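You operate a simulated robot arm through the tools that you are given. There is no shell and no other tool. Be economical: measure what you need, move in short steps, check, and stop when the job is done.

You run a simulated two-armed robot. Do the job below in one go: nothing can be reset, and whatever is moved stays where it is left.

TASK
Take the cap off the pale banded jug with white cap and lay it down on the deck beside the coil. Open the drawer marked yard tools, take the green gloves with pink band on the deck in front of the hopper and put it away in the inside of the drawer marked yard tools, then shut the tools. Press the grey button of meter marked two three times. Press the teal button marked ease off two times. Take the green hose stub with blue band and put it in the grey tray with pink band. Fetch the white bottle with orange cap and set it on the pale blue block. Take the grey plug with blue band and put it on the white card with purple edge. Any order will do. Set down upright: green hose stub with blue band, white bottle with orange cap.

The check looks at the end state, three seconds after you hand in, the way a careful person would. Anything else that was tipped, shoved, dropped, spilled or broken makes it a failure. A push-on lid holds only when it is set on centred and level and pressed home; a screw cap is set on level and turned clockwise until tight.

THE ROBOT
Two 7-joint arms with fingered hands on one trunk, on a base that drives. Base frame: it is fixed to the floor where the robot stands at the start and does not move with it; the origin is under the middle of the robot, x ahead of it, y to its left, z up; the surface under the hand at the start is at about z = 380. Lengths are in mm, angles in degrees, forces in N, time in s.
The left shoulder is at the start at [60, 177, 650], the right one opposite. With the tool pointing down near the work surface each hand reaches from about 440 to 960 mm from the robot's upright axis, wherever it stands, measured 20 degrees to its own side. Places, roughly: drawer marked yard tools [-1700, 1400, 200]; green gloves with pink band (11x23x5 cm) [800, -3200, 500]; green hose stub with blue band (4x4x6 cm) [6900, -6000, 800]; grey button of meter marked two [2100, -1800, 700]; grey plug with blue band (5x5x5 cm) [-1800, 800, 600]; grey tray with pink band (20x20x5 cm) [6800, -6300, 800]; inside of the drawer marked yard tools [-1800, 1400, 100]; pale banded jug with white cap [750, -250, 500]; pale blue block (9x8x3 cm) [-400, -6400, 900]; teal button marked ease off [1700, -6000, 800]; white bottle with orange cap (4x4x7 cm) [-300, -6000, 900]; white card with purple edge [-1750, 1000, 500]. Payload 4 kg a hand.
The TCP of each hand is the grasp point between the finger pads, 37 mm short of the fingertips. In the tool frame z runs along the fingers and y along their closing line. Largest opening 124 mm; the body of the gripper starts 43 mm behind the TCP. The gripper is a hand of 3 fingers: y runs from the thumb to the fingers, the wrist lies at [-15, -108, -202] in the tool frame, and closing takes about 1.5 s.
Orientation is told as [roll, pitch, yaw] about the base's x, y, z axes, in that order, counted from this pose: with the fingers straight down and the wrist toward the robot, the tool's x, y and z point along [0, 1, 0], [1, 0, 0] and [0, 0, -1] of the base frame.

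THE INTERFACE
- The arms move only by the tool send_rows. It takes "left_commands", "right_commands" or both (then of equal length, played together; a hand with none holds still); each is a list that holds one entry, the list of rows, each a list of 6 numbers: the shift along the tool's x, y, z in m, then the turn, a rotation vector about the tool's x, y, z in degrees. In form: [[[tx, ty, tz, rx, ry, rz], ...]]. A call has 1 to 10 rows; each row shifts and turns the commanded pose from where the row before left it, along the tool's axes as they then stand. "left_fingers" and "right_fingers" are, for a hand that has rows, the opening, from 0 (shut) to 1 (fully open), set as the call begins (left out, the last holds). Rows are played at 5 a second. More than 50 mm and 8.6 degrees between two rows, or a gripper value outside its range, and nothing of the call is played. A pose out of reach is approached as far as the arm can. The call stops where the force on the tool passes 40 N (or 10 N more than at its start, if that is more) or the arm is blocked; 0.2 s more then pass. The fingers move at their own pace (about 72 mm/s each) and stop on an object; they squeeze with about 21 N. The grip force told is the motor's: it shows also when the fingers shut on nothing. Time passes only in rows, and 0.2 s behind the last, so rows that do not move let the fingers close. It gives the time, the measured TCP pose, the force on the tool (base axes), the opening and the grip force at its end, in the units of the frame above (readings bear some noise), with the torque about the TCP (base axes, N m) and any sound that the robot's microphone picked up.
- Cameras (640 x 400 px; columns grow to the right, rows downward): "scene" is now at [49.8, -7.6, 1297.8]; the picture's right is [-0.20, -0.98, 0.00], its down [-0.64, 0.13, -0.76] and it looks along [0.74, -0.15, -0.65] (base axes); focal length 258 px, centre (320, 200). "left" rides on the left gripper at [-64, -76, -137] in its tool frame; the picture's right is [-0.84, -0.26, 0.48], its down [0.48, -0.76, 0.43] and it looks along [0.26, 0.60, 0.76] (tool axes); focal length 256 px, centre (320, 200). "right" rides on the right gripper at [64, -76, -137] in its tool frame; the picture's right is [-0.84, 0.26, -0.48], its down [-0.48, -0.76, 0.43] and it looks along [-0.26, 0.60, 0.76] (tool axes); focal length 256 px, centre (320, 200). There is no depth. A picture from a camera that has moved, and an enlarged one, comes with that camera's place and axes in the base frame and with its lens. The place of the scene camera against the robot may be out by one fixed shift of up to 18 mm in any direction.
- get_image(camera): a new picture of that camera. It takes no simulated time.
- slide_trunk(by): slides the trunk up (or, below 0, down) by that many mm; the arms and the scene camera ride with it, the base frame stays. It gives what a move gives, with no picture.
- steer(legs): drives the robot by 1 to 6 legs, each [ahead, left, turn to the left] in mm, mm and degrees, along the robot's own axes; the way and the turn of a leg run together, so that a leg with both is an arc; at most 1500 mm and 180 degrees a leg. The arms and the cameras ride along, it lands a little off, and it stops where it bumps. It gives what a move gives.
- preshape(shape, hand): the hand has 3 fingers and takes this shape, open, in about a second: jaw (thumb against the fingers, like two jaws); tri (thumb and two fingers); tip (a fingertip pinch); poke (one finger out to press); point (the index stretched); flat (the hand flat); cup (the hand cupped); fist (a fist). The gripper value then closes the fingers along that shape, each until it touches; the sizes above hold for jaw. It gives what a move gives, with no picture.
- pan_tilt(pan, tilt): turns the head with the scene camera to pan (to the left, within 86 degrees either way) and tilt (down, from -29 to 69), counted from straight ahead of the robot. It gives what a move gives.
- close_up(camera, box): a new picture of the part [left, top, right, bottom] of that camera's present view, enlarged. It takes no simulated time.
- close_job(): hands the job in; it is judged then, once.

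Work in short steps. Places have to be worked out from the pictures, the camera data and where the tool is seen: move nearer, look again, correct. Check each grasp and each placing, and mend what went wrong. You have 196 turns and 172 pictures in all, those below and enlarged ones among them. Open the grippers and draw the arms clear of the work before you hand the job in, unless the task says otherwise; then end with one line.

The tools are called after "Request:" as a command line: name --argument value ..., lists and objects as JSON in quotes. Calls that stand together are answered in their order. send_rows: Moves the arms, as the interface text tells. Its arguments: {"type":"object","properties":{"left_commands":{"type":"array","items":{"type":"array","items":{"type":"array","items":{"type":"number"}}}},"left_fingers":{"type":"number"},"right_commands":{"type":"array","items":{"type":"array","items":{"type":"array","items":{"type":"number"}}}},"right_fingers":{"type":"number"}},"required":[]} The other tools are called the same way: slide_trunk (by) slides the trunk up or down; preshape (shape, hand) gives the hand a shape; steer (legs) drives the base; pan_tilt (pan, tilt) turns the head that bears the scene camera; get_image (camera) takes a picture; close_up (camera, box) takes an enlarged picture of a part of a camera's view; close_job () hands the job in.

At the start:

```text
clock: 0.0
left_position: [645.5, 41.2, 879.4]
left_ee_rot: [0.1, 0.0, 0.0]
left_ft_force: [0.3, -0.4, -0.9]
left_wrist_torque: [-0.02, 0.01, -0.02]
left_finger_gap: 123.8
left_finger_force: 0.1
left_shape: jaw
right_position: [492.4, -417.5, 882.3]
right_ee_rot: [0.0, 0.0, 0.0]
right_ft_force: [-0.2, -0.5, -0.7]
right_wrist_torque: [0.0, -0.03, -0.02]
right_finger_gap: 123.6
right_finger_force: 0.1
right_shape: jaw
trunk travel left (down, up): [-175.0, 415.0]
robot x, y, heading: [2.4, -0.3, -0.1]
head pan, tilt: [-11.8, 40.5]
```

scene: 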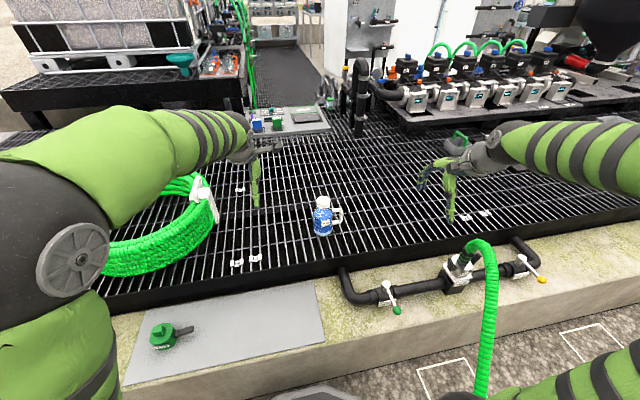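
right: 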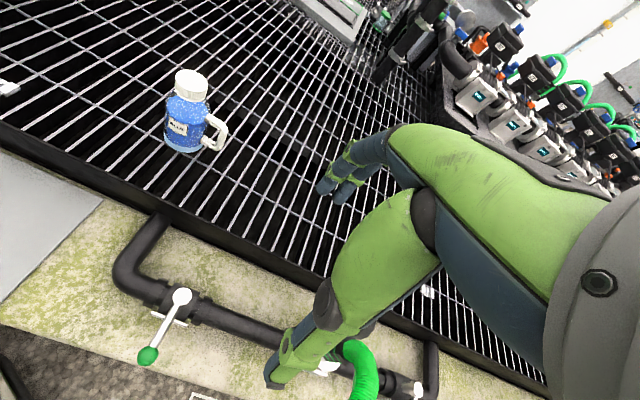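
left: 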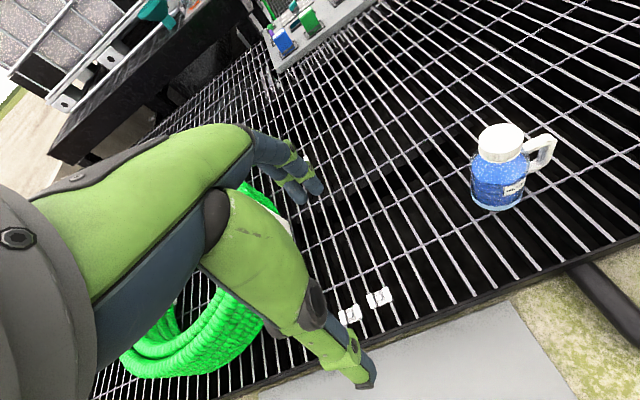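

I'll look closer at the scene around the jug and the coil first.

Request:
close_up --camera "scene" --box '[220, 120, 480, 300]'

Request:
close_up --camera "scene" --box '[380, 0, 640, 180]'

```text
2.22 times, centred on (350, 210) of scene
camera zoom: at [49.8, -7.6, 1297.8], right [-0.2, -0.98, 0.0], down [-0.64, 0.13, -0.76], along [0.74, -0.15, -0.65], focal length 574 px, centre (253, 178)
```

zoom: 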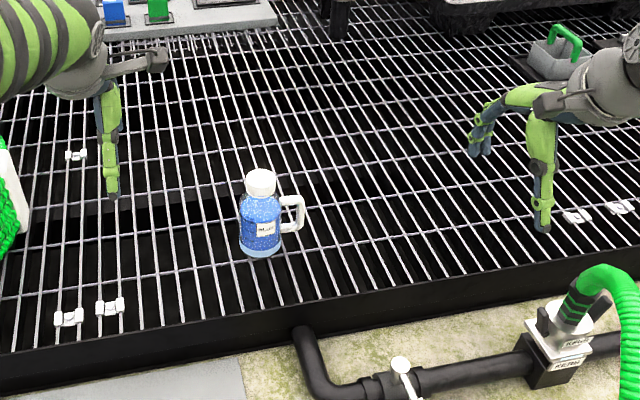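

```text
2.22 times, centred on (510, 90) of scene
camera zoom: at [49.8, -7.6, 1297.8], right [-0.2, -0.98, 0.0], down [-0.64, 0.13, -0.76], along [0.74, -0.15, -0.65], focal length 574 px, centre (-102, 444)
```

zoom: 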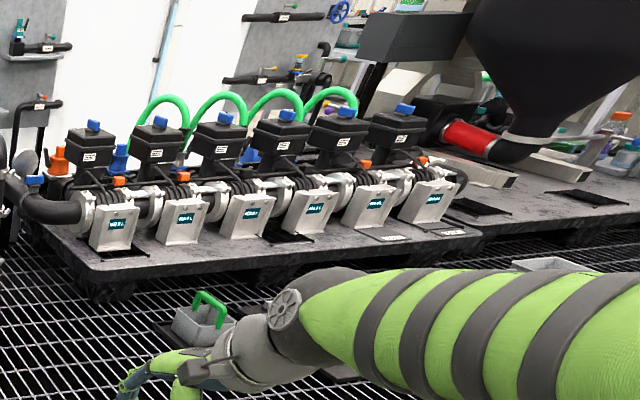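

I triangulate the jug cap top to about (782,-184,660) with the deck near z 490. I'll inspect the cap and the coil closer.

Request:
close_up --camera "left" --box '[440, 100, 580, 220]'

Request:
close_up --camera "right" --box '[140, 50, 260, 170]'

Request:
close_up --camera "scene" --box '[100, 100, 300, 300]'

```text
3.33 times, centred on (510, 160) of left
camera zoom: at [568.7, -22.7, 1016.6], right [-0.26, -0.84, -0.48], down [-0.76, 0.48, -0.43], along [0.6, 0.26, -0.76], focal length 853 px, centre (-313, 333)
```

zoom: 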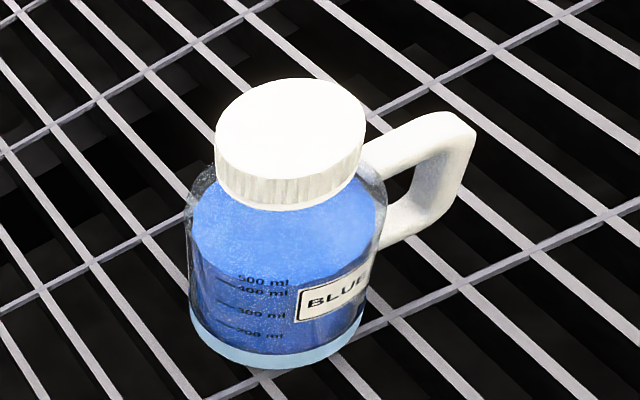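

```text
3.33 times, centred on (200, 110) of right
camera zoom: at [416.7, -353.8, 1019.5], right [0.26, -0.84, 0.48], down [-0.76, -0.48, -0.43], along [0.6, -0.26, -0.76], focal length 853 px, centre (720, 500)
```

zoom: 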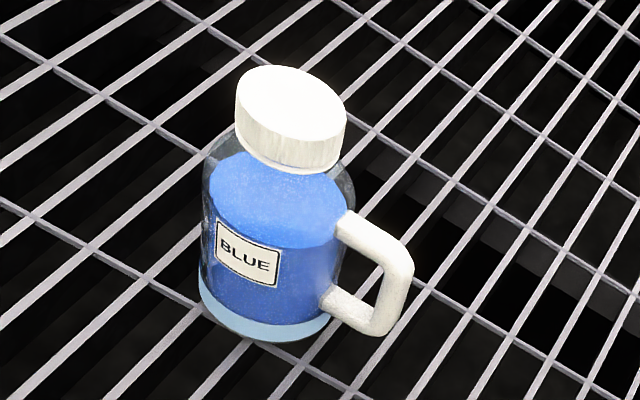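

```text
2.00 times, centred on (200, 200) of scene
camera zoom: at [49.8, -7.6, 1297.8], right [-0.2, -0.98, 0.0], down [-0.64, 0.13, -0.76], along [0.74, -0.15, -0.65], focal length 516 px, centre (560, 200)
```

zoom: 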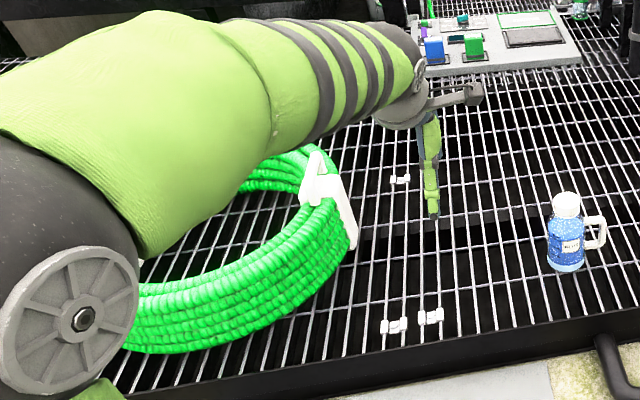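

The cap is ribbed, so it is likely a screw cap. The jug holds liquid, so I will hold the handle (pointing -y) with the right hand and unscrew with the left. First I shift the base so that the jug is centred.

Request:
steer --legs '[[-80, -160, 0]]'

```text
clock: 1.5
left_position: [565.0, -119.9, 879.6]
left_ee_rot: [-0.1, 0.0, -0.1]
left_ft_force: [-0.1, 0.0, 0.1]
left_wrist_torque: [0.0, 0.01, 0.01]
left_finger_gap: 124.0
left_finger_force: 0.0
left_shape: jaw
right_position: [412.3, -577.0, 882.5]
right_ee_rot: [-0.1, 0.0, 0.1]
right_ft_force: [-0.1, 1.4, -0.5]
right_wrist_torque: [-0.03, 0.0, -0.03]
right_finger_gap: 123.8
right_finger_force: 0.0
right_shape: jaw
trunk travel left (down, up): [-175.0, 415.0]
robot x, y, heading: [-76.9, -162.3, -0.2]
head pan, tilt: [-11.8, 40.5]
```

Right hand: roll +50° in place, then move to a standoff beside the handle, which I judge at (772,-262,580).

Request:
send_rows --right_commands '[[[0, 0, 0, 0, 8.4, 0], [0, 0, 0, 0, 8.4, 0], [0, 0, 0, 0, 8.4, 0], [0, 0, 0, 0, 8.4, 0], [0, 0, 0, 0, 8.4, 0], [0, 0, 0, 0, 8, 0]]]' --right_fingers 0.6

Request:
send_rows --right_commands '[[[-0.0035, 0.036, 0.031, 0, 0, 0], [-0.0035, 0.036, 0.031, 0, 0, 0], [-0.0035, 0.036, 0.031, 0, 0, 0], [-0.0035, 0.036, 0.031, 0, 0, 0], [-0.0035, 0.036, 0.031, 0, 0, 0], [-0.0035, 0.036, 0.031, 0, 0, 0], [-0.0035, 0.036, 0.031, 0, 0, 0], [-0.0035, 0.036, 0.031, 0, 0, 0], [-0.0035, 0.036, 0.031, 0, 0, 0], [-0.0035, 0.036, 0.031, 0, 0, 0]]]'

Request:
get_image --camera "right"

Request:
get_image --camera "scene"

Request:
get_image --camera "left"

```text
clock: 2.9
left_position: [563.8, -119.4, 877.9]
left_ee_rot: [-0.1, 0.0, -0.1]
left_ft_force: [0.6, 0.1, 0.0]
left_wrist_torque: [0.03, -0.01, 0.01]
left_finger_gap: 123.6
left_finger_force: 0.1
left_shape: jaw
right_position: [410.8, -577.0, 883.2]
right_ee_rot: [50.1, 0.0, 0.0]
right_ft_force: [-0.4, 0.6, -0.3]
right_wrist_torque: [0.0, 0.01, -0.01]
right_finger_gap: 74.6
right_finger_force: 0.0
right_shape: jaw
trunk travel left (down, up): [-175.0, 415.0]
robot x, y, heading: [-83.1, -162.7, -0.0]
head pan, tilt: [-11.8, 40.5]
```

```text
clock: 5.1
left_position: [565.1, -118.6, 879.6]
left_ee_rot: [0.1, 0.1, -0.1]
left_ft_force: [-0.9, 0.4, -0.4]
left_wrist_torque: [0.0, -0.01, -0.03]
left_finger_gap: 123.7
left_finger_force: 0.0
left_shape: jaw
right_position: [771.6, -362.8, 656.7]
right_ee_rot: [50.0, -0.1, 0.0]
right_ft_force: [-0.2, 0.3, -0.4]
right_wrist_torque: [-0.03, -0.02, 0.0]
right_finger_gap: 74.8
right_finger_force: 0.1
right_shape: jaw
trunk travel left (down, up): [-175.0, 415.0]
robot x, y, heading: [-77.6, -159.7, -0.0]
head pan, tilt: [-11.8, 40.5]
```

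```text
163 pictures are left
camera right: at [696.6, -426.7, 793.4], right [0.25, -0.91, -0.33], down [-0.76, 0.02, -0.65], along [0.6, 0.42, -0.68], focal length 256 px, centre (320, 200)
```

right: 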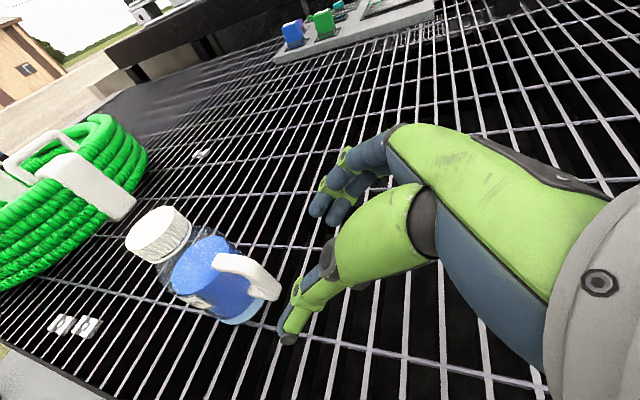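

```text
162 pictures are left
camera scene: at [-30.1, -167.4, 1297.8], right [-0.2, -0.98, 0.0], down [-0.64, 0.13, -0.76], along [0.74, -0.16, -0.65], focal length 258 px, centre (320, 200)
```

scene: 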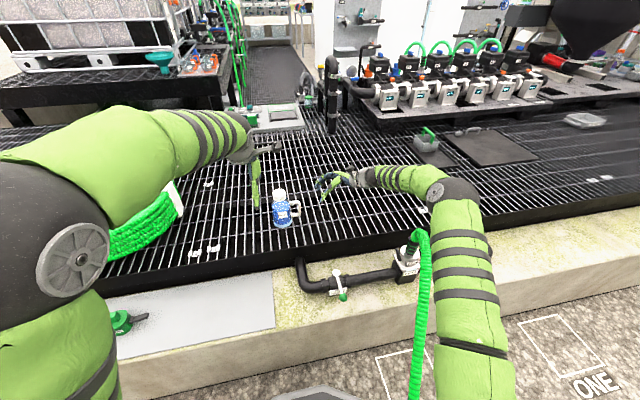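

```text
161 pictures are left
camera left: at [488.8, -183.0, 1016.6], right [-0.26, -0.84, -0.48], down [-0.76, 0.48, -0.43], along [0.6, 0.25, -0.76], focal length 256 px, centre (320, 200)
```

left: 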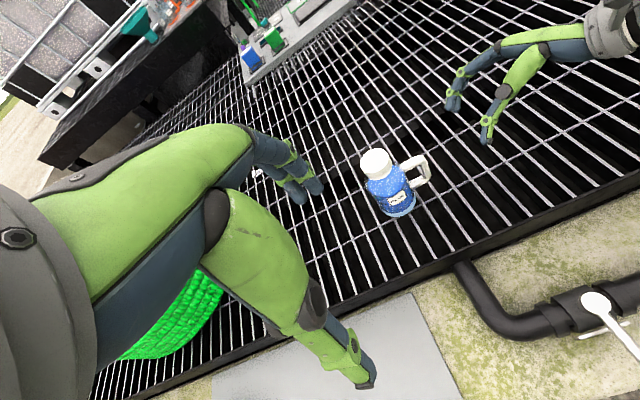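

Right TCP is lined up with the handle. I advance 100 mm along the tool axis and look.

Request:
send_rows --right_commands '[[[0.0005, 0.001, 0.025, 0, 0, 0], [0.0005, 0.001, 0.025, 0, 0, 0], [0.0005, 0.001, 0.025, 0, 0, 0], [0.0005, 0.001, 0.025, 0, 0, 0]]]'

Request:
get_image --camera "right"

Request:
close_up --camera "left" --box '[320, 80, 560, 240]'

```text
clock: 6.1
left_position: [565.6, -119.7, 879.5]
left_ee_rot: [0.0, 0.0, -0.1]
left_ft_force: [-0.5, -0.5, 0.4]
left_wrist_torque: [0.0, -0.01, -0.03]
left_finger_gap: 123.7
left_finger_force: 0.1
left_shape: jaw
right_position: [776.7, -284.1, 593.8]
right_ee_rot: [50.0, 0.0, -0.1]
right_ft_force: [-0.3, -0.5, -0.3]
right_wrist_torque: [0.0, 0.03, 0.03]
right_finger_gap: 74.8
right_finger_force: 0.0
right_shape: jaw
trunk travel left (down, up): [-175.0, 415.0]
robot x, y, heading: [-80.0, -160.2, -0.0]
head pan, tilt: [-11.8, 40.5]
```

```text
160 pictures are left
camera right: at [701.1, -348.5, 730.7], right [0.26, -0.91, -0.33], down [-0.76, 0.02, -0.65], along [0.6, 0.42, -0.68], focal length 256 px, centre (320, 200)
```

right: 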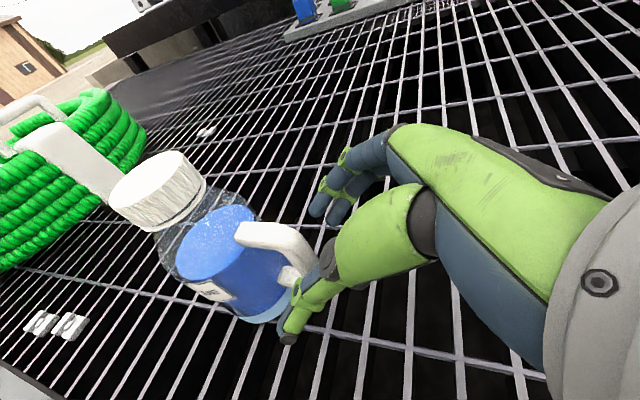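

```text
2.50 times, centred on (440, 160) of left
camera zoom: at [488.8, -182.8, 1016.6], right [-0.26, -0.84, -0.48], down [-0.76, 0.48, -0.43], along [0.6, 0.25, -0.76], focal length 640 px, centre (20, 300)
```

zoom: 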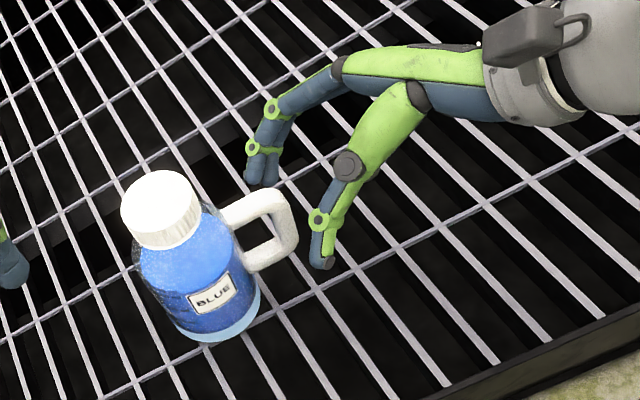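

The fingers straddle the handle. I advance 24 mm more and close gently.

Request:
send_rows --right_commands '[[[0, 0, 0.012, 0, 0, 0], [0, 0, 0.012, 0, 0, 0]]]'

Request:
get_image --camera "right"

Request:
close_up --camera "left" --box '[320, 80, 560, 240]'

```text
clock: 6.7
left_position: [565.3, -119.4, 880.3]
left_ee_rot: [0.0, 0.0, -0.2]
left_ft_force: [-0.2, 0.4, 0.2]
left_wrist_torque: [0.01, -0.01, 0.01]
left_finger_gap: 123.7
left_finger_force: 0.0
left_shape: jaw
right_position: [775.2, -265.1, 577.3]
right_ee_rot: [50.0, 0.0, 0.0]
right_ft_force: [-0.7, -0.8, -0.5]
right_wrist_torque: [0.0, -0.02, 0.05]
right_finger_gap: 74.4
right_finger_force: 0.1
right_shape: jaw
trunk travel left (down, up): [-175.0, 415.0]
robot x, y, heading: [-78.6, -159.1, -0.1]
head pan, tilt: [-11.8, 40.5]
```

```text
158 pictures are left
camera right: at [701.1, -329.7, 714.8], right [0.26, -0.91, -0.33], down [-0.76, 0.02, -0.65], along [0.6, 0.42, -0.68], focal length 256 px, centre (320, 200)
```

right: 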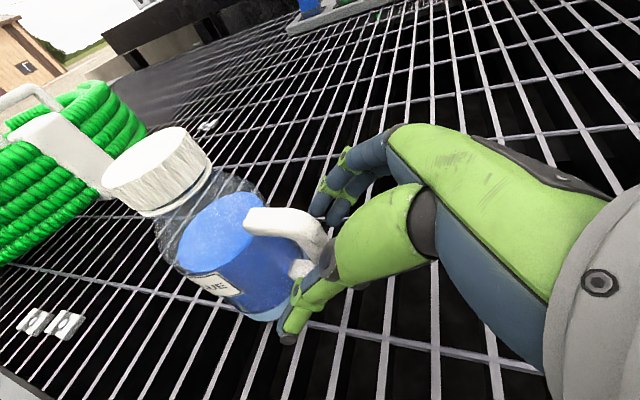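

```text
2.50 times, centred on (440, 160) of left
camera zoom: at [488.8, -182.7, 1016.6], right [-0.26, -0.84, -0.48], down [-0.76, 0.48, -0.43], along [0.6, 0.25, -0.76], focal length 640 px, centre (20, 300)
```

zoom: 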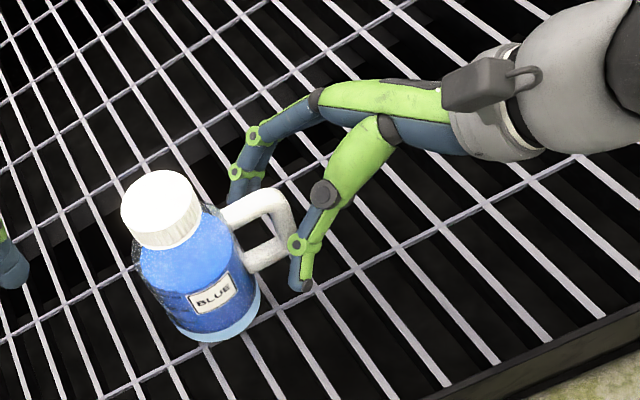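

Handle is between thumb and fingers; close.

Request:
send_rows --right_commands '[[[0, 0, 0, 0, 0, 0], [0, 0, 0, 0, 0, 0], [0, 0, 0, 0, 0, 0], [0, 0, 0, 0, 0, 0], [0, 0, 0, 0, 0, 0], [0, 0, 0, 0, 0, 0]]]' --right_fingers 0.0

Request:
close_up --camera "left" --box '[320, 80, 560, 240]'

```text
clock: 8.1
left_position: [564.6, -119.4, 879.1]
left_ee_rot: [0.1, 0.0, 0.1]
left_ft_force: [-1.4, -0.2, -0.1]
left_wrist_torque: [-0.01, 0.03, -0.02]
left_finger_gap: 123.7
left_finger_force: 0.0
left_shape: jaw
right_position: [776.9, -265.7, 579.2]
right_ee_rot: [49.9, 0.0, 0.0]
right_ft_force: [1.3, 1.4, 0.0]
right_wrist_torque: [0.08, -0.04, -0.04]
right_finger_gap: 7.7
right_finger_force: 21.7
right_shape: jaw
trunk travel left (down, up): [-175.0, 415.0]
robot x, y, heading: [-78.2, -159.7, 0.1]
head pan, tilt: [-11.8, 40.5]
```

```text
2.50 times, centred on (440, 160) of left
camera zoom: at [488.9, -182.6, 1016.5], right [-0.26, -0.84, -0.48], down [-0.76, 0.48, -0.43], along [0.6, 0.25, -0.76], focal length 640 px, centre (20, 300)
```

zoom: 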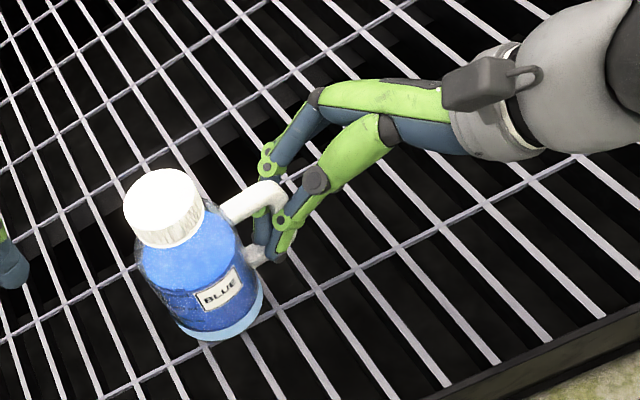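

The handle is held (7.7 mm gap, 21 N). The cap is at about (784,-188), top 660. I bring the left hand above it and yaw it clockwise 60° as the starting angle.

Request:
send_rows --left_commands '[[[-0.0115, 0.0363, 0.0198, 0, 0, 0], [-0.0115, 0.0363, 0.0198, 0, 0, 0], [-0.0115, 0.0363, 0.0198, 0, 0, 0], [-0.0115, 0.0363, 0.0198, 0, 0, 0], [-0.0115, 0.0363, 0.0198, 0, 0, 0], [-0.0115, 0.0363, 0.0198, 0, 0, 0]]]' --left_fingers 0.75

Request:
send_rows --left_commands '[[[0, 0, 0, 0, 0, 8.5], [0, 0, 0, 0, 0, 8.5], [0, 0, 0, 0, 0, 8.5], [0, 0, 0, 0, 0, 8.5], [0, 0, 0, 0, 0, 8.5], [0, 0, 0, 0, 0, 8.5], [0, 0, 0, 0, 0, 8.5]]]'

Request:
get_image --camera "left"

Request:
get_image --camera "right"

```text
clock: 9.5
left_position: [784.2, -187.2, 760.7]
left_ee_rot: [0.0, -0.1, 0.0]
left_ft_force: [-0.6, 0.4, 0.6]
left_wrist_torque: [-0.04, -0.03, 0.01]
left_finger_gap: 93.2
left_finger_force: 0.1
left_shape: jaw
right_position: [777.1, -265.5, 578.3]
right_ee_rot: [50.0, 0.0, 0.0]
right_ft_force: [-0.6, -1.1, 0.3]
right_wrist_torque: [0.01, 0.01, -0.07]
right_finger_gap: 6.9
right_finger_force: 21.0
right_shape: jaw
trunk travel left (down, up): [-175.0, 415.0]
robot x, y, heading: [-82.2, -156.9, -0.2]
head pan, tilt: [-11.8, 40.5]
```

```text
clock: 11.1
left_position: [763.5, -182.0, 757.4]
left_ee_rot: [-0.1, -0.1, -59.6]
left_ft_force: [-0.2, 0.7, -0.4]
left_wrist_torque: [0.02, -0.02, -0.02]
left_finger_gap: 93.4
left_finger_force: 0.1
left_shape: jaw
left hand out of reach, approached as far as the arm can: row 6, 7
right_position: [775.9, -265.8, 579.2]
right_ee_rot: [49.9, 0.0, 0.0]
right_ft_force: [0.4, -0.2, -0.8]
right_wrist_torque: [0.07, 0.01, -0.01]
right_finger_gap: 6.5
right_finger_force: 21.5
right_shape: jaw
trunk travel left (down, up): [-175.0, 415.0]
robot x, y, heading: [-78.8, -157.0, -0.2]
head pan, tilt: [-11.8, 40.5]
```

```text
155 pictures are left
camera left: at [670.0, -149.4, 894.0], right [-0.85, -0.2, -0.48], down [0.03, 0.9, -0.44], along [0.52, -0.39, -0.76], focal length 256 px, centre (320, 200)
```

left: 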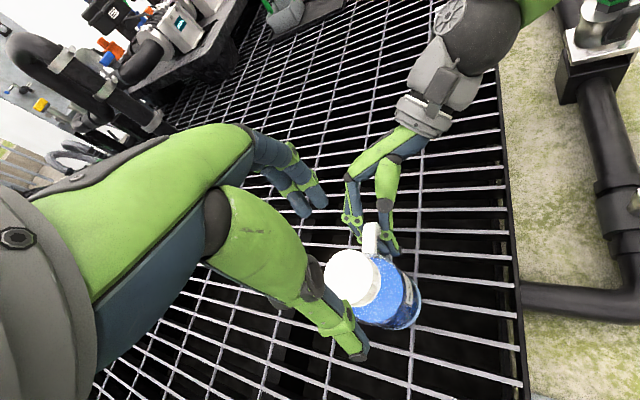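

```text
154 pictures are left
camera right: at [701.0, -329.8, 715.3], right [0.26, -0.91, -0.33], down [-0.76, 0.02, -0.65], along [0.6, 0.42, -0.68], focal length 256 px, centre (320, 200)
```

right: 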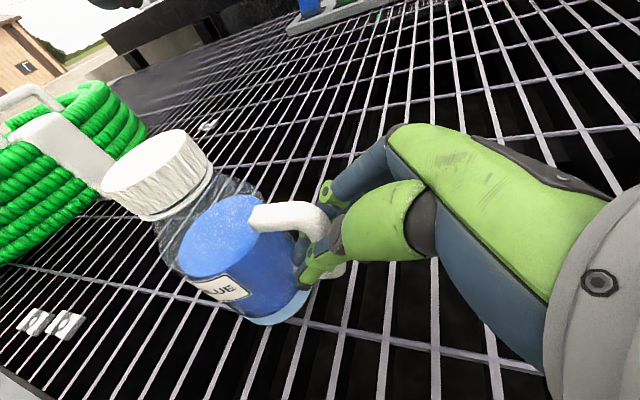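

Yaw -60 is out of reach; I turn back to about -26 and check position.

Request:
send_rows --left_commands '[[[0, 0, 0, 0, 0, -8.5], [0, 0, 0, 0, 0, -8.5], [0, 0, 0, 0, 0, -8.5], [0, 0, 0, 0, 0, -8.5]]]'

Request:
get_image --camera "left"

```text
clock: 12.1
left_position: [764.5, -184.0, 756.7]
left_ee_rot: [0.0, 0.0, -25.4]
left_ft_force: [0.2, -1.3, 0.1]
left_wrist_torque: [0.02, 0.02, -0.02]
left_finger_gap: 93.1
left_finger_force: 0.0
left_shape: jaw
right_position: [775.4, -266.5, 577.9]
right_ee_rot: [50.0, 0.1, 0.1]
right_ft_force: [-0.4, -0.8, 0.8]
right_wrist_torque: [0.11, 0.01, -0.05]
right_finger_gap: 6.8
right_finger_force: 21.3
right_shape: jaw
trunk travel left (down, up): [-175.0, 415.0]
robot x, y, heading: [-80.7, -159.5, 0.1]
head pan, tilt: [-11.8, 40.5]
```

```text
153 pictures are left
camera left: at [667.7, -208.1, 893.9], right [-0.59, -0.65, -0.48], down [-0.48, 0.76, -0.43], along [0.65, -0.03, -0.76], focal length 256 px, centre (320, 200)
```

left: 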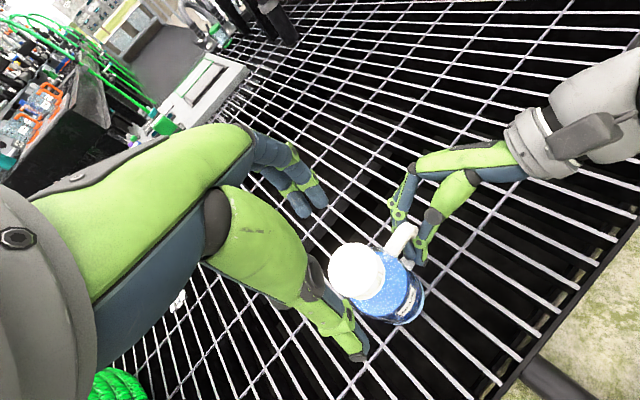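

Cap computed at (776,-187). I centre on it and descend to TCP z ≈ 676.

Request:
send_rows --left_commands '[[[0.0022, 0.0117, 0, 0, 0, 0], [0, 0, 0.027, 0, 0, 0], [0, 0, 0.027, 0, 0, 0], [0, 0, 0.027, 0, 0, 0]]]'

Request:
get_image --camera "left"

Request:
get_image --camera "right"

```text
clock: 13.1
left_position: [774.6, -186.1, 675.0]
left_ee_rot: [0.0, 0.1, -25.5]
left_ft_force: [0.7, -0.6, 0.1]
left_wrist_torque: [-0.02, -0.02, -0.02]
left_finger_gap: 93.2
left_finger_force: 0.1
left_shape: jaw
right_position: [776.1, -266.2, 577.8]
right_ee_rot: [49.9, -0.1, 0.0]
right_ft_force: [1.1, 0.5, 0.3]
right_wrist_torque: [0.06, 0.0, -0.03]
right_finger_gap: 6.7
right_finger_force: 21.0
right_shape: jaw
trunk travel left (down, up): [-175.0, 415.0]
robot x, y, heading: [-77.6, -159.2, 0.1]
head pan, tilt: [-11.8, 40.5]
```

```text
152 pictures are left
camera left: at [679.2, -210.2, 812.3], right [-0.59, -0.65, -0.48], down [-0.48, 0.76, -0.44], along [0.65, -0.03, -0.76], focal length 256 px, centre (320, 200)
```

left: 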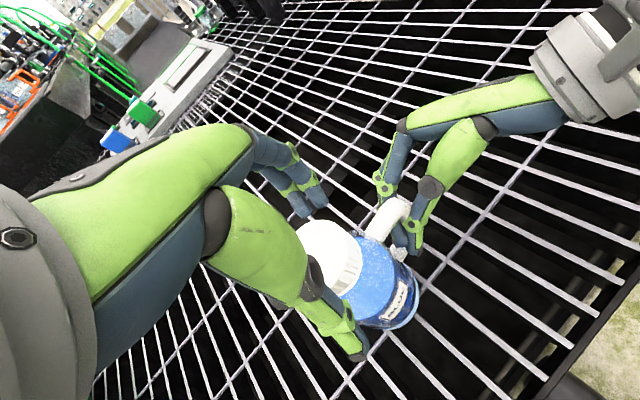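

```text
151 pictures are left
camera right: at [701.1, -329.8, 715.2], right [0.26, -0.91, -0.33], down [-0.76, 0.02, -0.65], along [0.6, 0.42, -0.68], focal length 256 px, centre (320, 200)
```

right: 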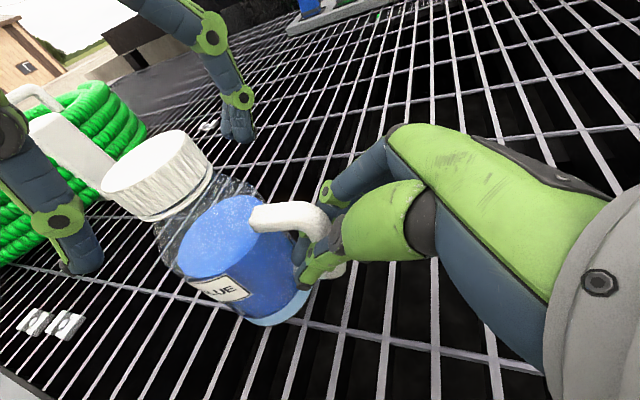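

Fingers straddle the cap; small correction of -4 mm, then close.

Request:
send_rows --left_commands '[[[-0.004, 0.002, 0.003, 0, 0, 0], [0, 0, 0, 0, 0, 0], [0, 0, 0, 0, 0, 0], [0, 0, 0, 0, 0, 0], [0, 0, 0, 0, 0, 0], [0, 0, 0, 0, 0, 0]]]' --left_fingers 0.0

Request:
get_image --camera "right"

Request:
get_image --camera "left"

```text
clock: 14.5
left_position: [774.4, -190.4, 671.3]
left_ee_rot: [0.0, 0.0, -25.7]
left_ft_force: [-0.3, -0.1, -1.4]
left_wrist_torque: [-0.02, -0.09, 0.01]
left_finger_gap: 65.8
left_finger_force: 20.6
left_shape: jaw
right_position: [777.7, -265.1, 577.8]
right_ee_rot: [50.0, 0.0, -0.1]
right_ft_force: [0.4, 0.2, -0.3]
right_wrist_torque: [0.1, 0.03, -0.02]
right_finger_gap: 6.6
right_finger_force: 21.0
right_shape: jaw
trunk travel left (down, up): [-175.0, 415.0]
robot x, y, heading: [-80.1, -161.4, 0.0]
head pan, tilt: [-11.8, 40.5]
```

```text
150 pictures are left
camera right: at [701.2, -329.9, 715.2], right [0.26, -0.91, -0.33], down [-0.76, 0.02, -0.65], along [0.6, 0.42, -0.68], focal length 256 px, centre (320, 200)
```

right: 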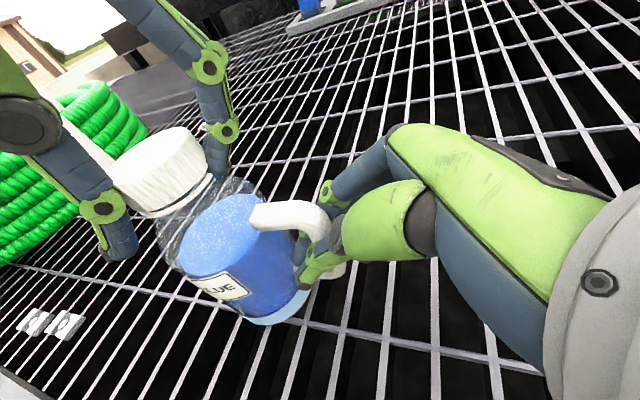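

```text
149 pictures are left
camera left: at [679.0, -215.4, 809.3], right [-0.59, -0.64, -0.48], down [-0.48, 0.76, -0.43], along [0.65, -0.03, -0.76], focal length 256 px, centre (320, 200)
```

left: 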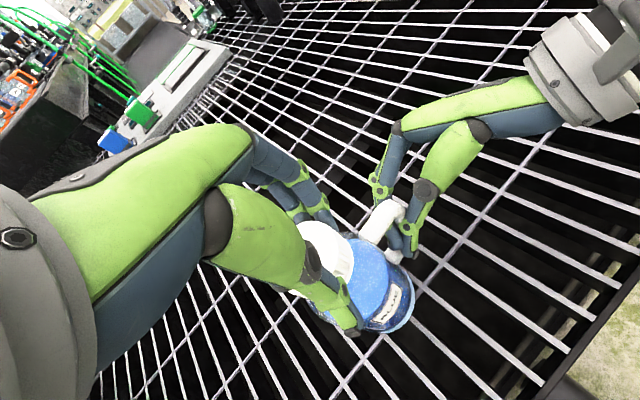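

Grip on the cap (66 mm). I turn 26° counter-clockwise as a test.

Request:
send_rows --left_commands '[[[0, 0, 0, 0, 0, -8.5], [0, 0, 0, 0, 0, -8.5], [0, 0, 0, 0, 0, -8.5]]]'

Request:
get_image --camera "right"

```text
clock: 15.3
left_position: [775.0, -190.5, 673.1]
left_ee_rot: [-0.1, 0.0, 0.1]
left_ft_force: [0.2, -6.1, 0.2]
left_wrist_torque: [-0.26, -0.17, -0.16]
left_finger_gap: 65.8
left_finger_force: 21.1
left_shape: jaw
right_position: [775.6, -263.2, 579.2]
right_ee_rot: [50.1, 0.0, 0.2]
right_ft_force: [1.6, 4.5, 3.0]
right_wrist_torque: [0.08, 0.01, 0.04]
right_finger_gap: 6.4
right_finger_force: 21.1
right_shape: jaw
trunk travel left (down, up): [-175.0, 415.0]
robot x, y, heading: [-78.4, -158.9, 0.1]
head pan, tilt: [-11.8, 40.5]
```

```text
148 pictures are left
camera right: at [701.0, -328.8, 716.0], right [0.26, -0.91, -0.33], down [-0.76, 0.02, -0.65], along [0.6, 0.42, -0.68], focal length 256 px, centre (320, 200)
```

right: 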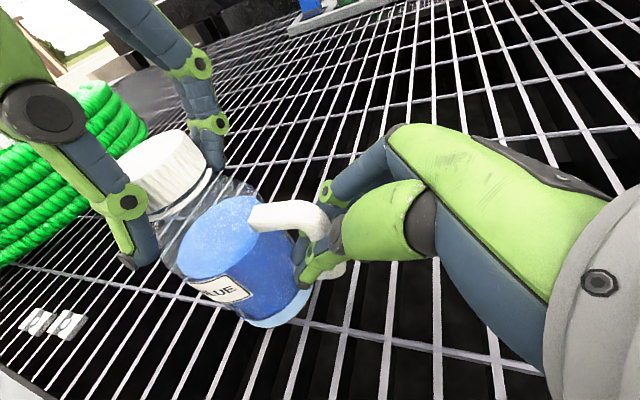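

It turns with low torque. Continue counter-clockwise 60° with a slight lift.

Request:
send_rows --left_commands '[[[0, 0, 0, 0, 0, -8.5], [0, 0, 0, 0, 0, -8.5], [0, 0, 0, 0, 0, -8.5], [0, 0, 0, 0, 0, -8.5], [0, 0, 0, 0, 0, -8.5], [0, 0, 0, 0, 0, -8.5], [0, 0, 0, 0, 0, -8.5]]]'

Request:
get_image --camera "right"

```text
clock: 17.0
left_position: [741.0, -180.8, 674.4]
left_ee_rot: [-1.0, -0.1, 58.7]
left_ft_force: [10.4, -6.2, 7.0]
left_wrist_torque: [0.25, -0.31, 0.16]
left_finger_gap: 66.4
left_finger_force: 20.9
left_shape: jaw
left hand out of reach, approached as far as the arm can: row 5, 6, 7
right_position: [775.2, -256.5, 585.4]
right_ee_rot: [50.8, -0.1, 0.7]
right_ft_force: [-6.5, 5.2, 13.1]
right_wrist_torque: [0.25, -0.16, 0.14]
right_finger_gap: 5.8
right_finger_force: 21.3
right_shape: jaw
trunk travel left (down, up): [-175.0, 415.0]
robot x, y, heading: [-78.6, -155.4, -0.0]
head pan, tilt: [-11.8, 40.5]
stopped in row 7 (right hand): the force on the tool passed its limit at 42 N (the readings are from after the stop); the commanded pose is now the measured one
```

```text
147 pictures are left
camera right: at [700.0, -323.6, 721.3], right [0.27, -0.9, -0.34], down [-0.76, 0.02, -0.65], along [0.59, 0.44, -0.68], focal length 256 px, centre (320, 200)
```

right: 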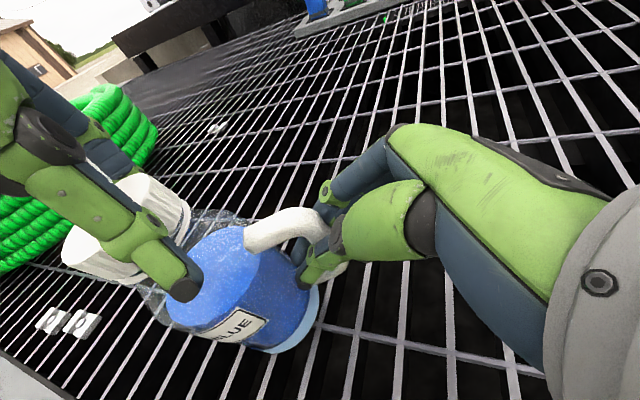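

The left arm ran out of reach and pulled the cap toward the robot. Look before doing anything.

Request:
get_image --camera "left"

Request:
close_up --camera "scene" --box '[200, 130, 400, 255]'

```text
146 pictures are left
camera left: at [753.1, -277.1, 812.7], right [0.59, -0.66, -0.47], down [-0.8, -0.4, -0.44], along [0.1, 0.64, -0.76], focal length 256 px, centre (320, 200)
```

left: 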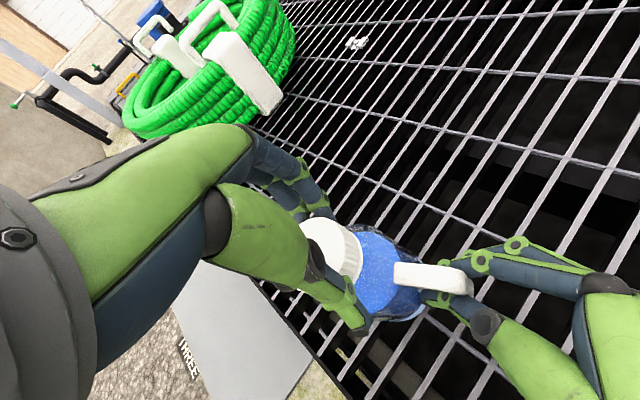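

```text
3.20 times, centred on (300, 192) of scene
camera zoom: at [-31.0, -167.1, 1297.7], right [-0.2, -0.98, 0.0], down [-0.63, 0.13, -0.76], along [0.75, -0.16, -0.65], focal length 826 px, centre (384, 224)
```

zoom: 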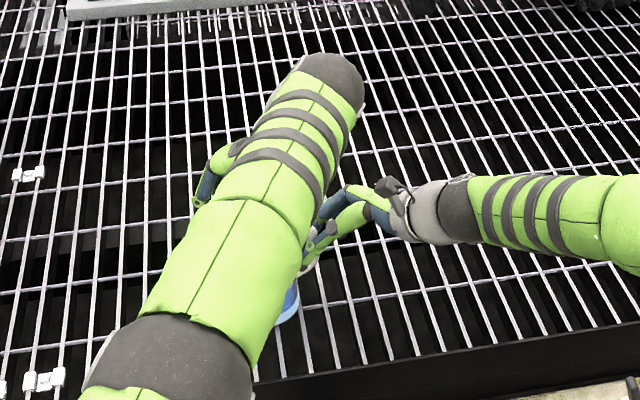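

The jug is tilted toward the robot in the grip. I retrace: the left turns back 25° while returning to the cap's axis, and the right returns to its former pose.

Request:
send_rows --left_commands '[[[-0.0085, 0.0024, 0, 0, 0, 8.5], [-0.0081, 0.0036, 0, 0, 0, 8.5], [-0.0074, 0.0048, 0, 0, 0, 8.5], [-0.0067, 0.0058, 0.001, 0, 0, 0]]]' --right_commands '[[[-0.0028, 0, -0.0005, 0, -0.2, 0], [-0.0028, 0, -0.0005, 0, -0.2, 0], [-0.0028, 0, -0.0005, 0, -0.2, 0], [-0.0028, 0, -0.0005, 0, -0.2, 0]]]'

Request:
get_image --camera "right"

Request:
get_image --camera "left"

```text
clock: 18.0
left_position: [772.5, -190.7, 671.9]
left_ee_rot: [-0.6, -0.2, 33.2]
left_ft_force: [-4.3, -8.3, 2.9]
left_wrist_torque: [-0.3, 0.39, 0.02]
left_finger_gap: 65.1
left_finger_force: 21.1
left_shape: jaw
right_position: [775.5, -267.1, 575.8]
right_ee_rot: [49.8, -0.1, 0.5]
right_ft_force: [-0.9, 10.6, 9.6]
right_wrist_torque: [0.44, 0.12, 0.04]
right_finger_gap: 5.6
right_finger_force: 20.9
right_shape: jaw
trunk travel left (down, up): [-175.0, 415.0]
robot x, y, heading: [-78.2, -159.7, 0.0]
head pan, tilt: [-11.8, 40.5]
```

```text
144 pictures are left
camera right: at [700.2, -331.0, 713.4], right [0.27, -0.91, -0.33], down [-0.76, 0.01, -0.65], along [0.59, 0.42, -0.69], focal length 256 px, centre (320, 200)
```

right: 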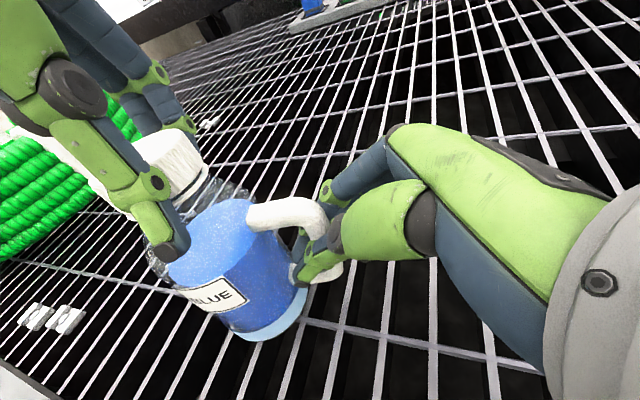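

```text
143 pictures are left
camera left: at [742.7, -283.1, 809.2], right [0.25, -0.84, -0.48], down [-0.9, -0.01, -0.44], along [0.37, 0.54, -0.76], focal length 256 px, centre (320, 200)
```

left: 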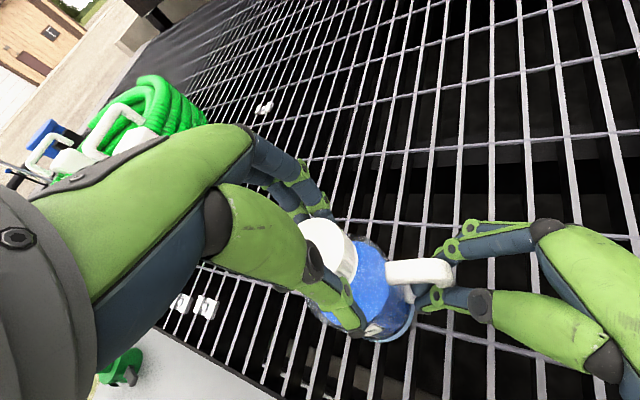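

The jug looks upright again. I open the left hand to relieve strain and see.

Request:
send_rows --left_commands '[[[0, 0, 0, 0, 0, 0], [0, 0, 0, 0, 0, 0], [0, 0, 0, 0, 0, 0], [0, 0, 0, 0, 0, 0]]]' --left_fingers 0.85

Request:
get_image --camera "right"

```text
clock: 19.0
left_position: [772.7, -188.3, 671.2]
left_ee_rot: [-0.3, 0.0, 33.2]
left_ft_force: [-1.3, -0.6, 0.0]
left_wrist_torque: [-0.01, 0.01, -0.05]
left_finger_gap: 105.1
left_finger_force: 0.1
left_shape: jaw
right_position: [775.9, -269.3, 575.7]
right_ee_rot: [49.8, 0.0, 0.5]
right_ft_force: [-1.2, -1.3, 5.4]
right_wrist_torque: [0.23, 0.04, 0.02]
right_finger_gap: 4.7
right_finger_force: 20.3
right_shape: jaw
trunk travel left (down, up): [-175.0, 415.0]
robot x, y, heading: [-77.0, -159.2, 0.2]
head pan, tilt: [-11.8, 40.5]
```

```text
142 pictures are left
camera right: at [700.7, -332.5, 712.2], right [0.26, -0.91, -0.33], down [-0.76, 0.01, -0.65], along [0.59, 0.42, -0.69], focal length 256 px, centre (320, 200)
```

right: 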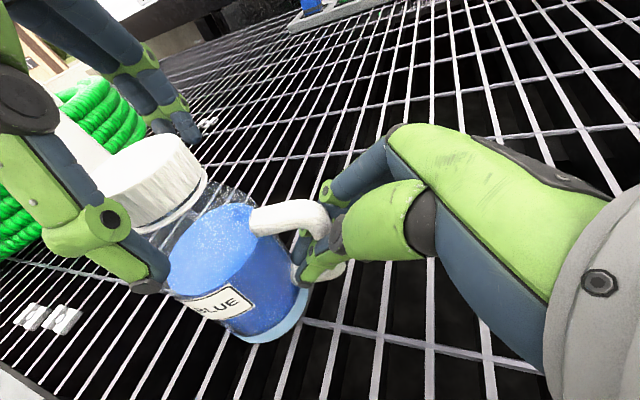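

The jug stands, with its handle still gripped. I turn the open left hand back clockwise for another bite, then look.

Request:
send_rows --left_commands '[[[0, 0, 0, 0, 0, 8.5], [0, 0, 0, 0, 0, 8.5], [0, 0, 0, 0, 0, 8.5], [0, 0, 0, 0, 0, 8.5], [0, 0, 0, 0, 0, 8.5], [0, 0, 0, 0, 0, 8.5], [0, 0, 0, 0, 0, 8.5]]]'

Request:
get_image --camera "left"

Request:
get_image --camera "right"

```text
clock: 20.6
left_position: [773.2, -188.5, 670.8]
left_ee_rot: [0.0, -0.5, -26.3]
left_ft_force: [-0.8, 0.7, -0.6]
left_wrist_torque: [0.03, -0.02, 0.01]
left_finger_gap: 105.4
left_finger_force: 0.1
left_shape: jaw
right_position: [774.9, -268.1, 575.5]
right_ee_rot: [49.7, 0.0, 0.5]
right_ft_force: [-0.5, -0.9, 5.4]
right_wrist_torque: [0.2, -0.01, 0.02]
right_finger_gap: 4.8
right_finger_force: 21.4
right_shape: jaw
trunk travel left (down, up): [-175.0, 415.0]
robot x, y, heading: [-78.0, -161.1, -0.2]
head pan, tilt: [-11.8, 40.5]
```

```text
141 pictures are left
camera left: at [676.0, -211.1, 808.2], right [-0.6, -0.64, -0.48], down [-0.46, 0.77, -0.44], along [0.65, -0.04, -0.76], focal length 256 px, centre (320, 200)
```

left: 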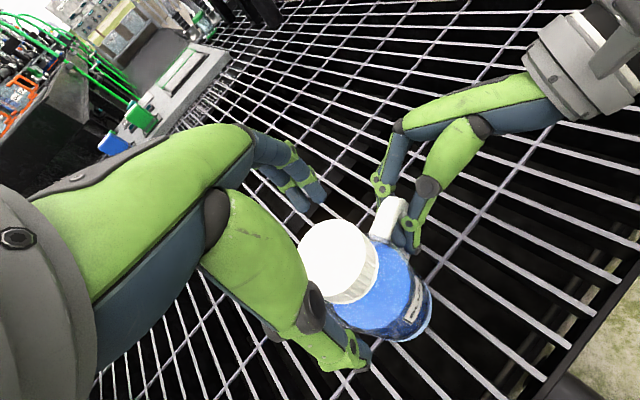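

```text
140 pictures are left
camera right: at [700.6, -332.1, 712.4], right [0.26, -0.91, -0.33], down [-0.76, 0.01, -0.65], along [0.59, 0.42, -0.69], focal length 256 px, centre (320, 200)
```

right: 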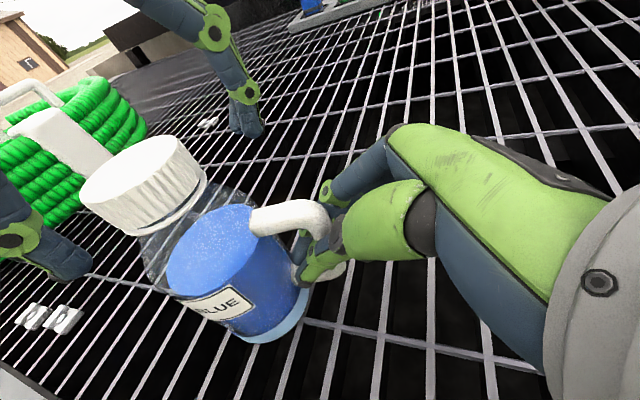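

The jug has only swivelled about 8° around its handle, with the cap now at (763,-195). I recentre, close, and turn again, staying within yaw +33.

Request:
send_rows --left_commands '[[[-0.0102, -0.0061, 0, 0, 0, 0], [0, 0, 0, 0, 0, 0]]]'

Request:
send_rows --left_commands '[[[0, 0, 0, 0, 0, 0], [0, 0, 0, 0, 0, 0], [0, 0, 0, 0, 0, 0], [0, 0, 0, 0, 0, 0], [0, 0, 0, 0, 0, 0], [0, 0, 0, 0, 0, 0]]]' --left_fingers 0.0

Request:
send_rows --left_commands '[[[0, 0, -0.0003, 0, 0, -8.5], [0, 0, -0.0003, 0, 0, -8.5], [0, 0, -0.0003, 0, 0, -8.5], [0, 0, -0.0003, 0, 0, -8.5], [0, 0, -0.0003, 0, 0, -8.5], [0, 0, -0.0003, 0, 0, -8.5]]]'

Request:
get_image --camera "right"

```text
clock: 21.2
left_position: [764.0, -194.9, 670.8]
left_ee_rot: [0.0, -0.5, -26.1]
left_ft_force: [0.3, -0.6, 0.7]
left_wrist_torque: [0.01, -0.02, 0.0]
left_finger_gap: 105.4
left_finger_force: 0.0
left_shape: jaw
right_position: [775.7, -268.0, 574.4]
right_ee_rot: [49.8, 0.0, 0.5]
right_ft_force: [-0.9, -0.6, 6.2]
right_wrist_torque: [0.21, 0.01, 0.02]
right_finger_gap: 4.6
right_finger_force: 21.2
right_shape: jaw
trunk travel left (down, up): [-175.0, 415.0]
robot x, y, heading: [-81.6, -160.9, -0.1]
head pan, tilt: [-11.8, 40.5]
```

```text
clock: 22.6
left_position: [762.7, -194.1, 672.8]
left_ee_rot: [0.1, -0.5, -26.2]
left_ft_force: [0.6, -0.4, 1.0]
left_wrist_torque: [-0.09, -0.24, -0.02]
left_finger_gap: 66.0
left_finger_force: 20.6
left_shape: jaw
right_position: [774.5, -268.9, 574.8]
right_ee_rot: [49.7, 0.1, 0.5]
right_ft_force: [1.3, -2.1, 4.5]
right_wrist_torque: [0.21, 0.05, 0.0]
right_finger_gap: 4.5
right_finger_force: 21.2
right_shape: jaw
trunk travel left (down, up): [-175.0, 415.0]
robot x, y, heading: [-80.2, -162.0, 0.3]
head pan, tilt: [-11.8, 40.5]
```

```text
clock: 24.0
left_position: [763.6, -194.1, 671.6]
left_ee_rot: [-0.3, -0.2, 25.0]
left_ft_force: [1.8, -3.6, -5.9]
left_wrist_torque: [0.1, -0.4, -0.06]
left_finger_gap: 66.2
left_finger_force: 20.9
left_shape: jaw
right_position: [776.7, -267.0, 576.1]
right_ee_rot: [49.8, 0.0, 0.6]
right_ft_force: [-0.3, 4.1, 9.8]
right_wrist_torque: [0.23, -0.02, 0.11]
right_finger_gap: 4.6
right_finger_force: 21.5
right_shape: jaw
trunk travel left (down, up): [-175.0, 415.0]
robot x, y, heading: [-82.2, -158.7, -0.0]
head pan, tilt: [-11.8, 40.5]
```

```text
139 pictures are left
camera right: at [700.7, -331.4, 712.6], right [0.27, -0.91, -0.33], down [-0.76, 0.01, -0.65], along [0.59, 0.42, -0.69], focal length 256 px, centre (320, 200)
```

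right: 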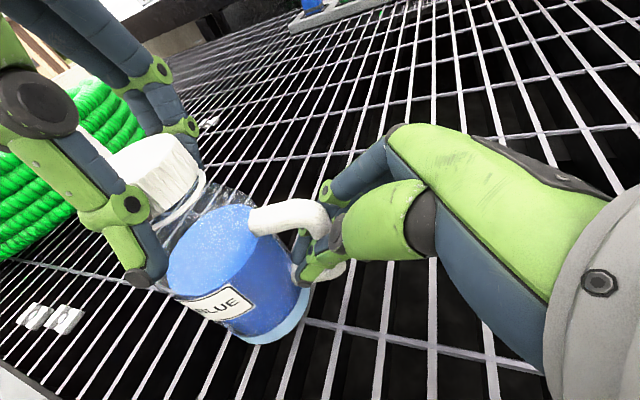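

The cap seems to be rising. Two more bites: open and turn back, then close and turn counter-clockwise, with a slight lift.

Request:
send_rows --left_commands '[[[0, 0, 0, 0, 0, 0], [0, 0, 0, 0, 0, 0], [0, 0, 0, 0, 0, 0], [0, 0, 0, 0, 0, 8.5], [0, 0, 0, 0, 0, 8.5], [0, 0, 0, 0, 0, 8.5], [0, 0, 0, 0, 0, 8.5], [0, 0, 0, 0, 0, 8.5], [0, 0, 0, 0, 0, 8.5]]]' --left_fingers 0.8

Request:
send_rows --left_commands '[[[0, 0, 0, 0, 0, 0], [0, 0, 0, 0, 0, 0], [0, 0, 0, 0, 0, 0], [0, 0, 0, 0, 0, 0], [0, 0, -0.0005, 0, 0, -8.5], [0, 0, -0.0005, 0, 0, -8.5], [0, 0, -0.0005, 0, 0, -8.5], [0, 0, -0.0005, 0, 0, -8.5], [0, 0, -0.0005, 0, 0, -8.5], [0, 0, -0.0005, 0, 0, -8.5]]]' --left_fingers 0.0

Request:
get_image --camera "right"

```text
clock: 26.0
left_position: [762.9, -194.8, 673.8]
left_ee_rot: [-0.1, -0.5, -26.3]
left_ft_force: [0.3, 0.0, 0.2]
left_wrist_torque: [0.03, 0.01, 0.0]
left_finger_gap: 99.2
left_finger_force: 0.0
left_shape: jaw
right_position: [775.6, -268.6, 573.8]
right_ee_rot: [49.7, 0.0, 0.5]
right_ft_force: [-0.8, 1.1, 4.1]
right_wrist_torque: [0.18, 0.05, 0.03]
right_finger_gap: 4.6
right_finger_force: 20.7
right_shape: jaw
trunk travel left (down, up): [-175.0, 415.0]
robot x, y, heading: [-81.9, -161.3, -0.0]
head pan, tilt: [-11.8, 40.5]
```

```text
clock: 28.2
left_position: [762.0, -194.6, 675.1]
left_ee_rot: [-0.4, -0.2, 25.0]
left_ft_force: [1.5, -2.7, -9.4]
left_wrist_torque: [0.1, -0.29, -0.03]
left_finger_gap: 65.4
left_finger_force: 21.1
left_shape: jaw
right_position: [774.5, -267.7, 574.5]
right_ee_rot: [49.8, 0.0, 0.6]
right_ft_force: [0.0, 2.6, 7.0]
right_wrist_torque: [0.21, 0.1, 0.11]
right_finger_gap: 4.3
right_finger_force: 20.8
right_shape: jaw
trunk travel left (down, up): [-175.0, 415.0]
robot x, y, heading: [-84.6, -159.0, 0.2]
head pan, tilt: [-11.8, 40.5]
```

```text
138 pictures are left
camera right: at [700.9, -331.6, 712.2], right [0.27, -0.91, -0.33], down [-0.76, 0.01, -0.65], along [0.59, 0.42, -0.69], focal length 256 px, centre (320, 200)
```

right: 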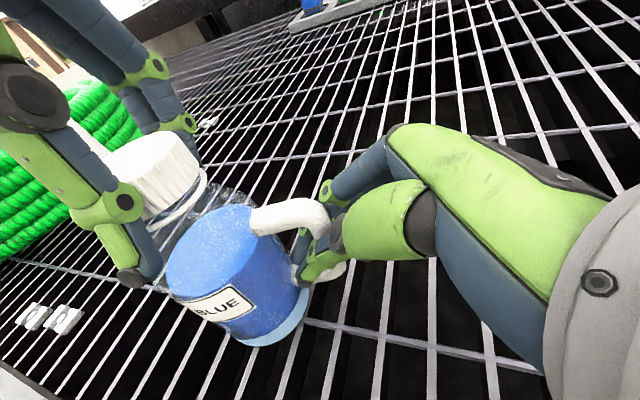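

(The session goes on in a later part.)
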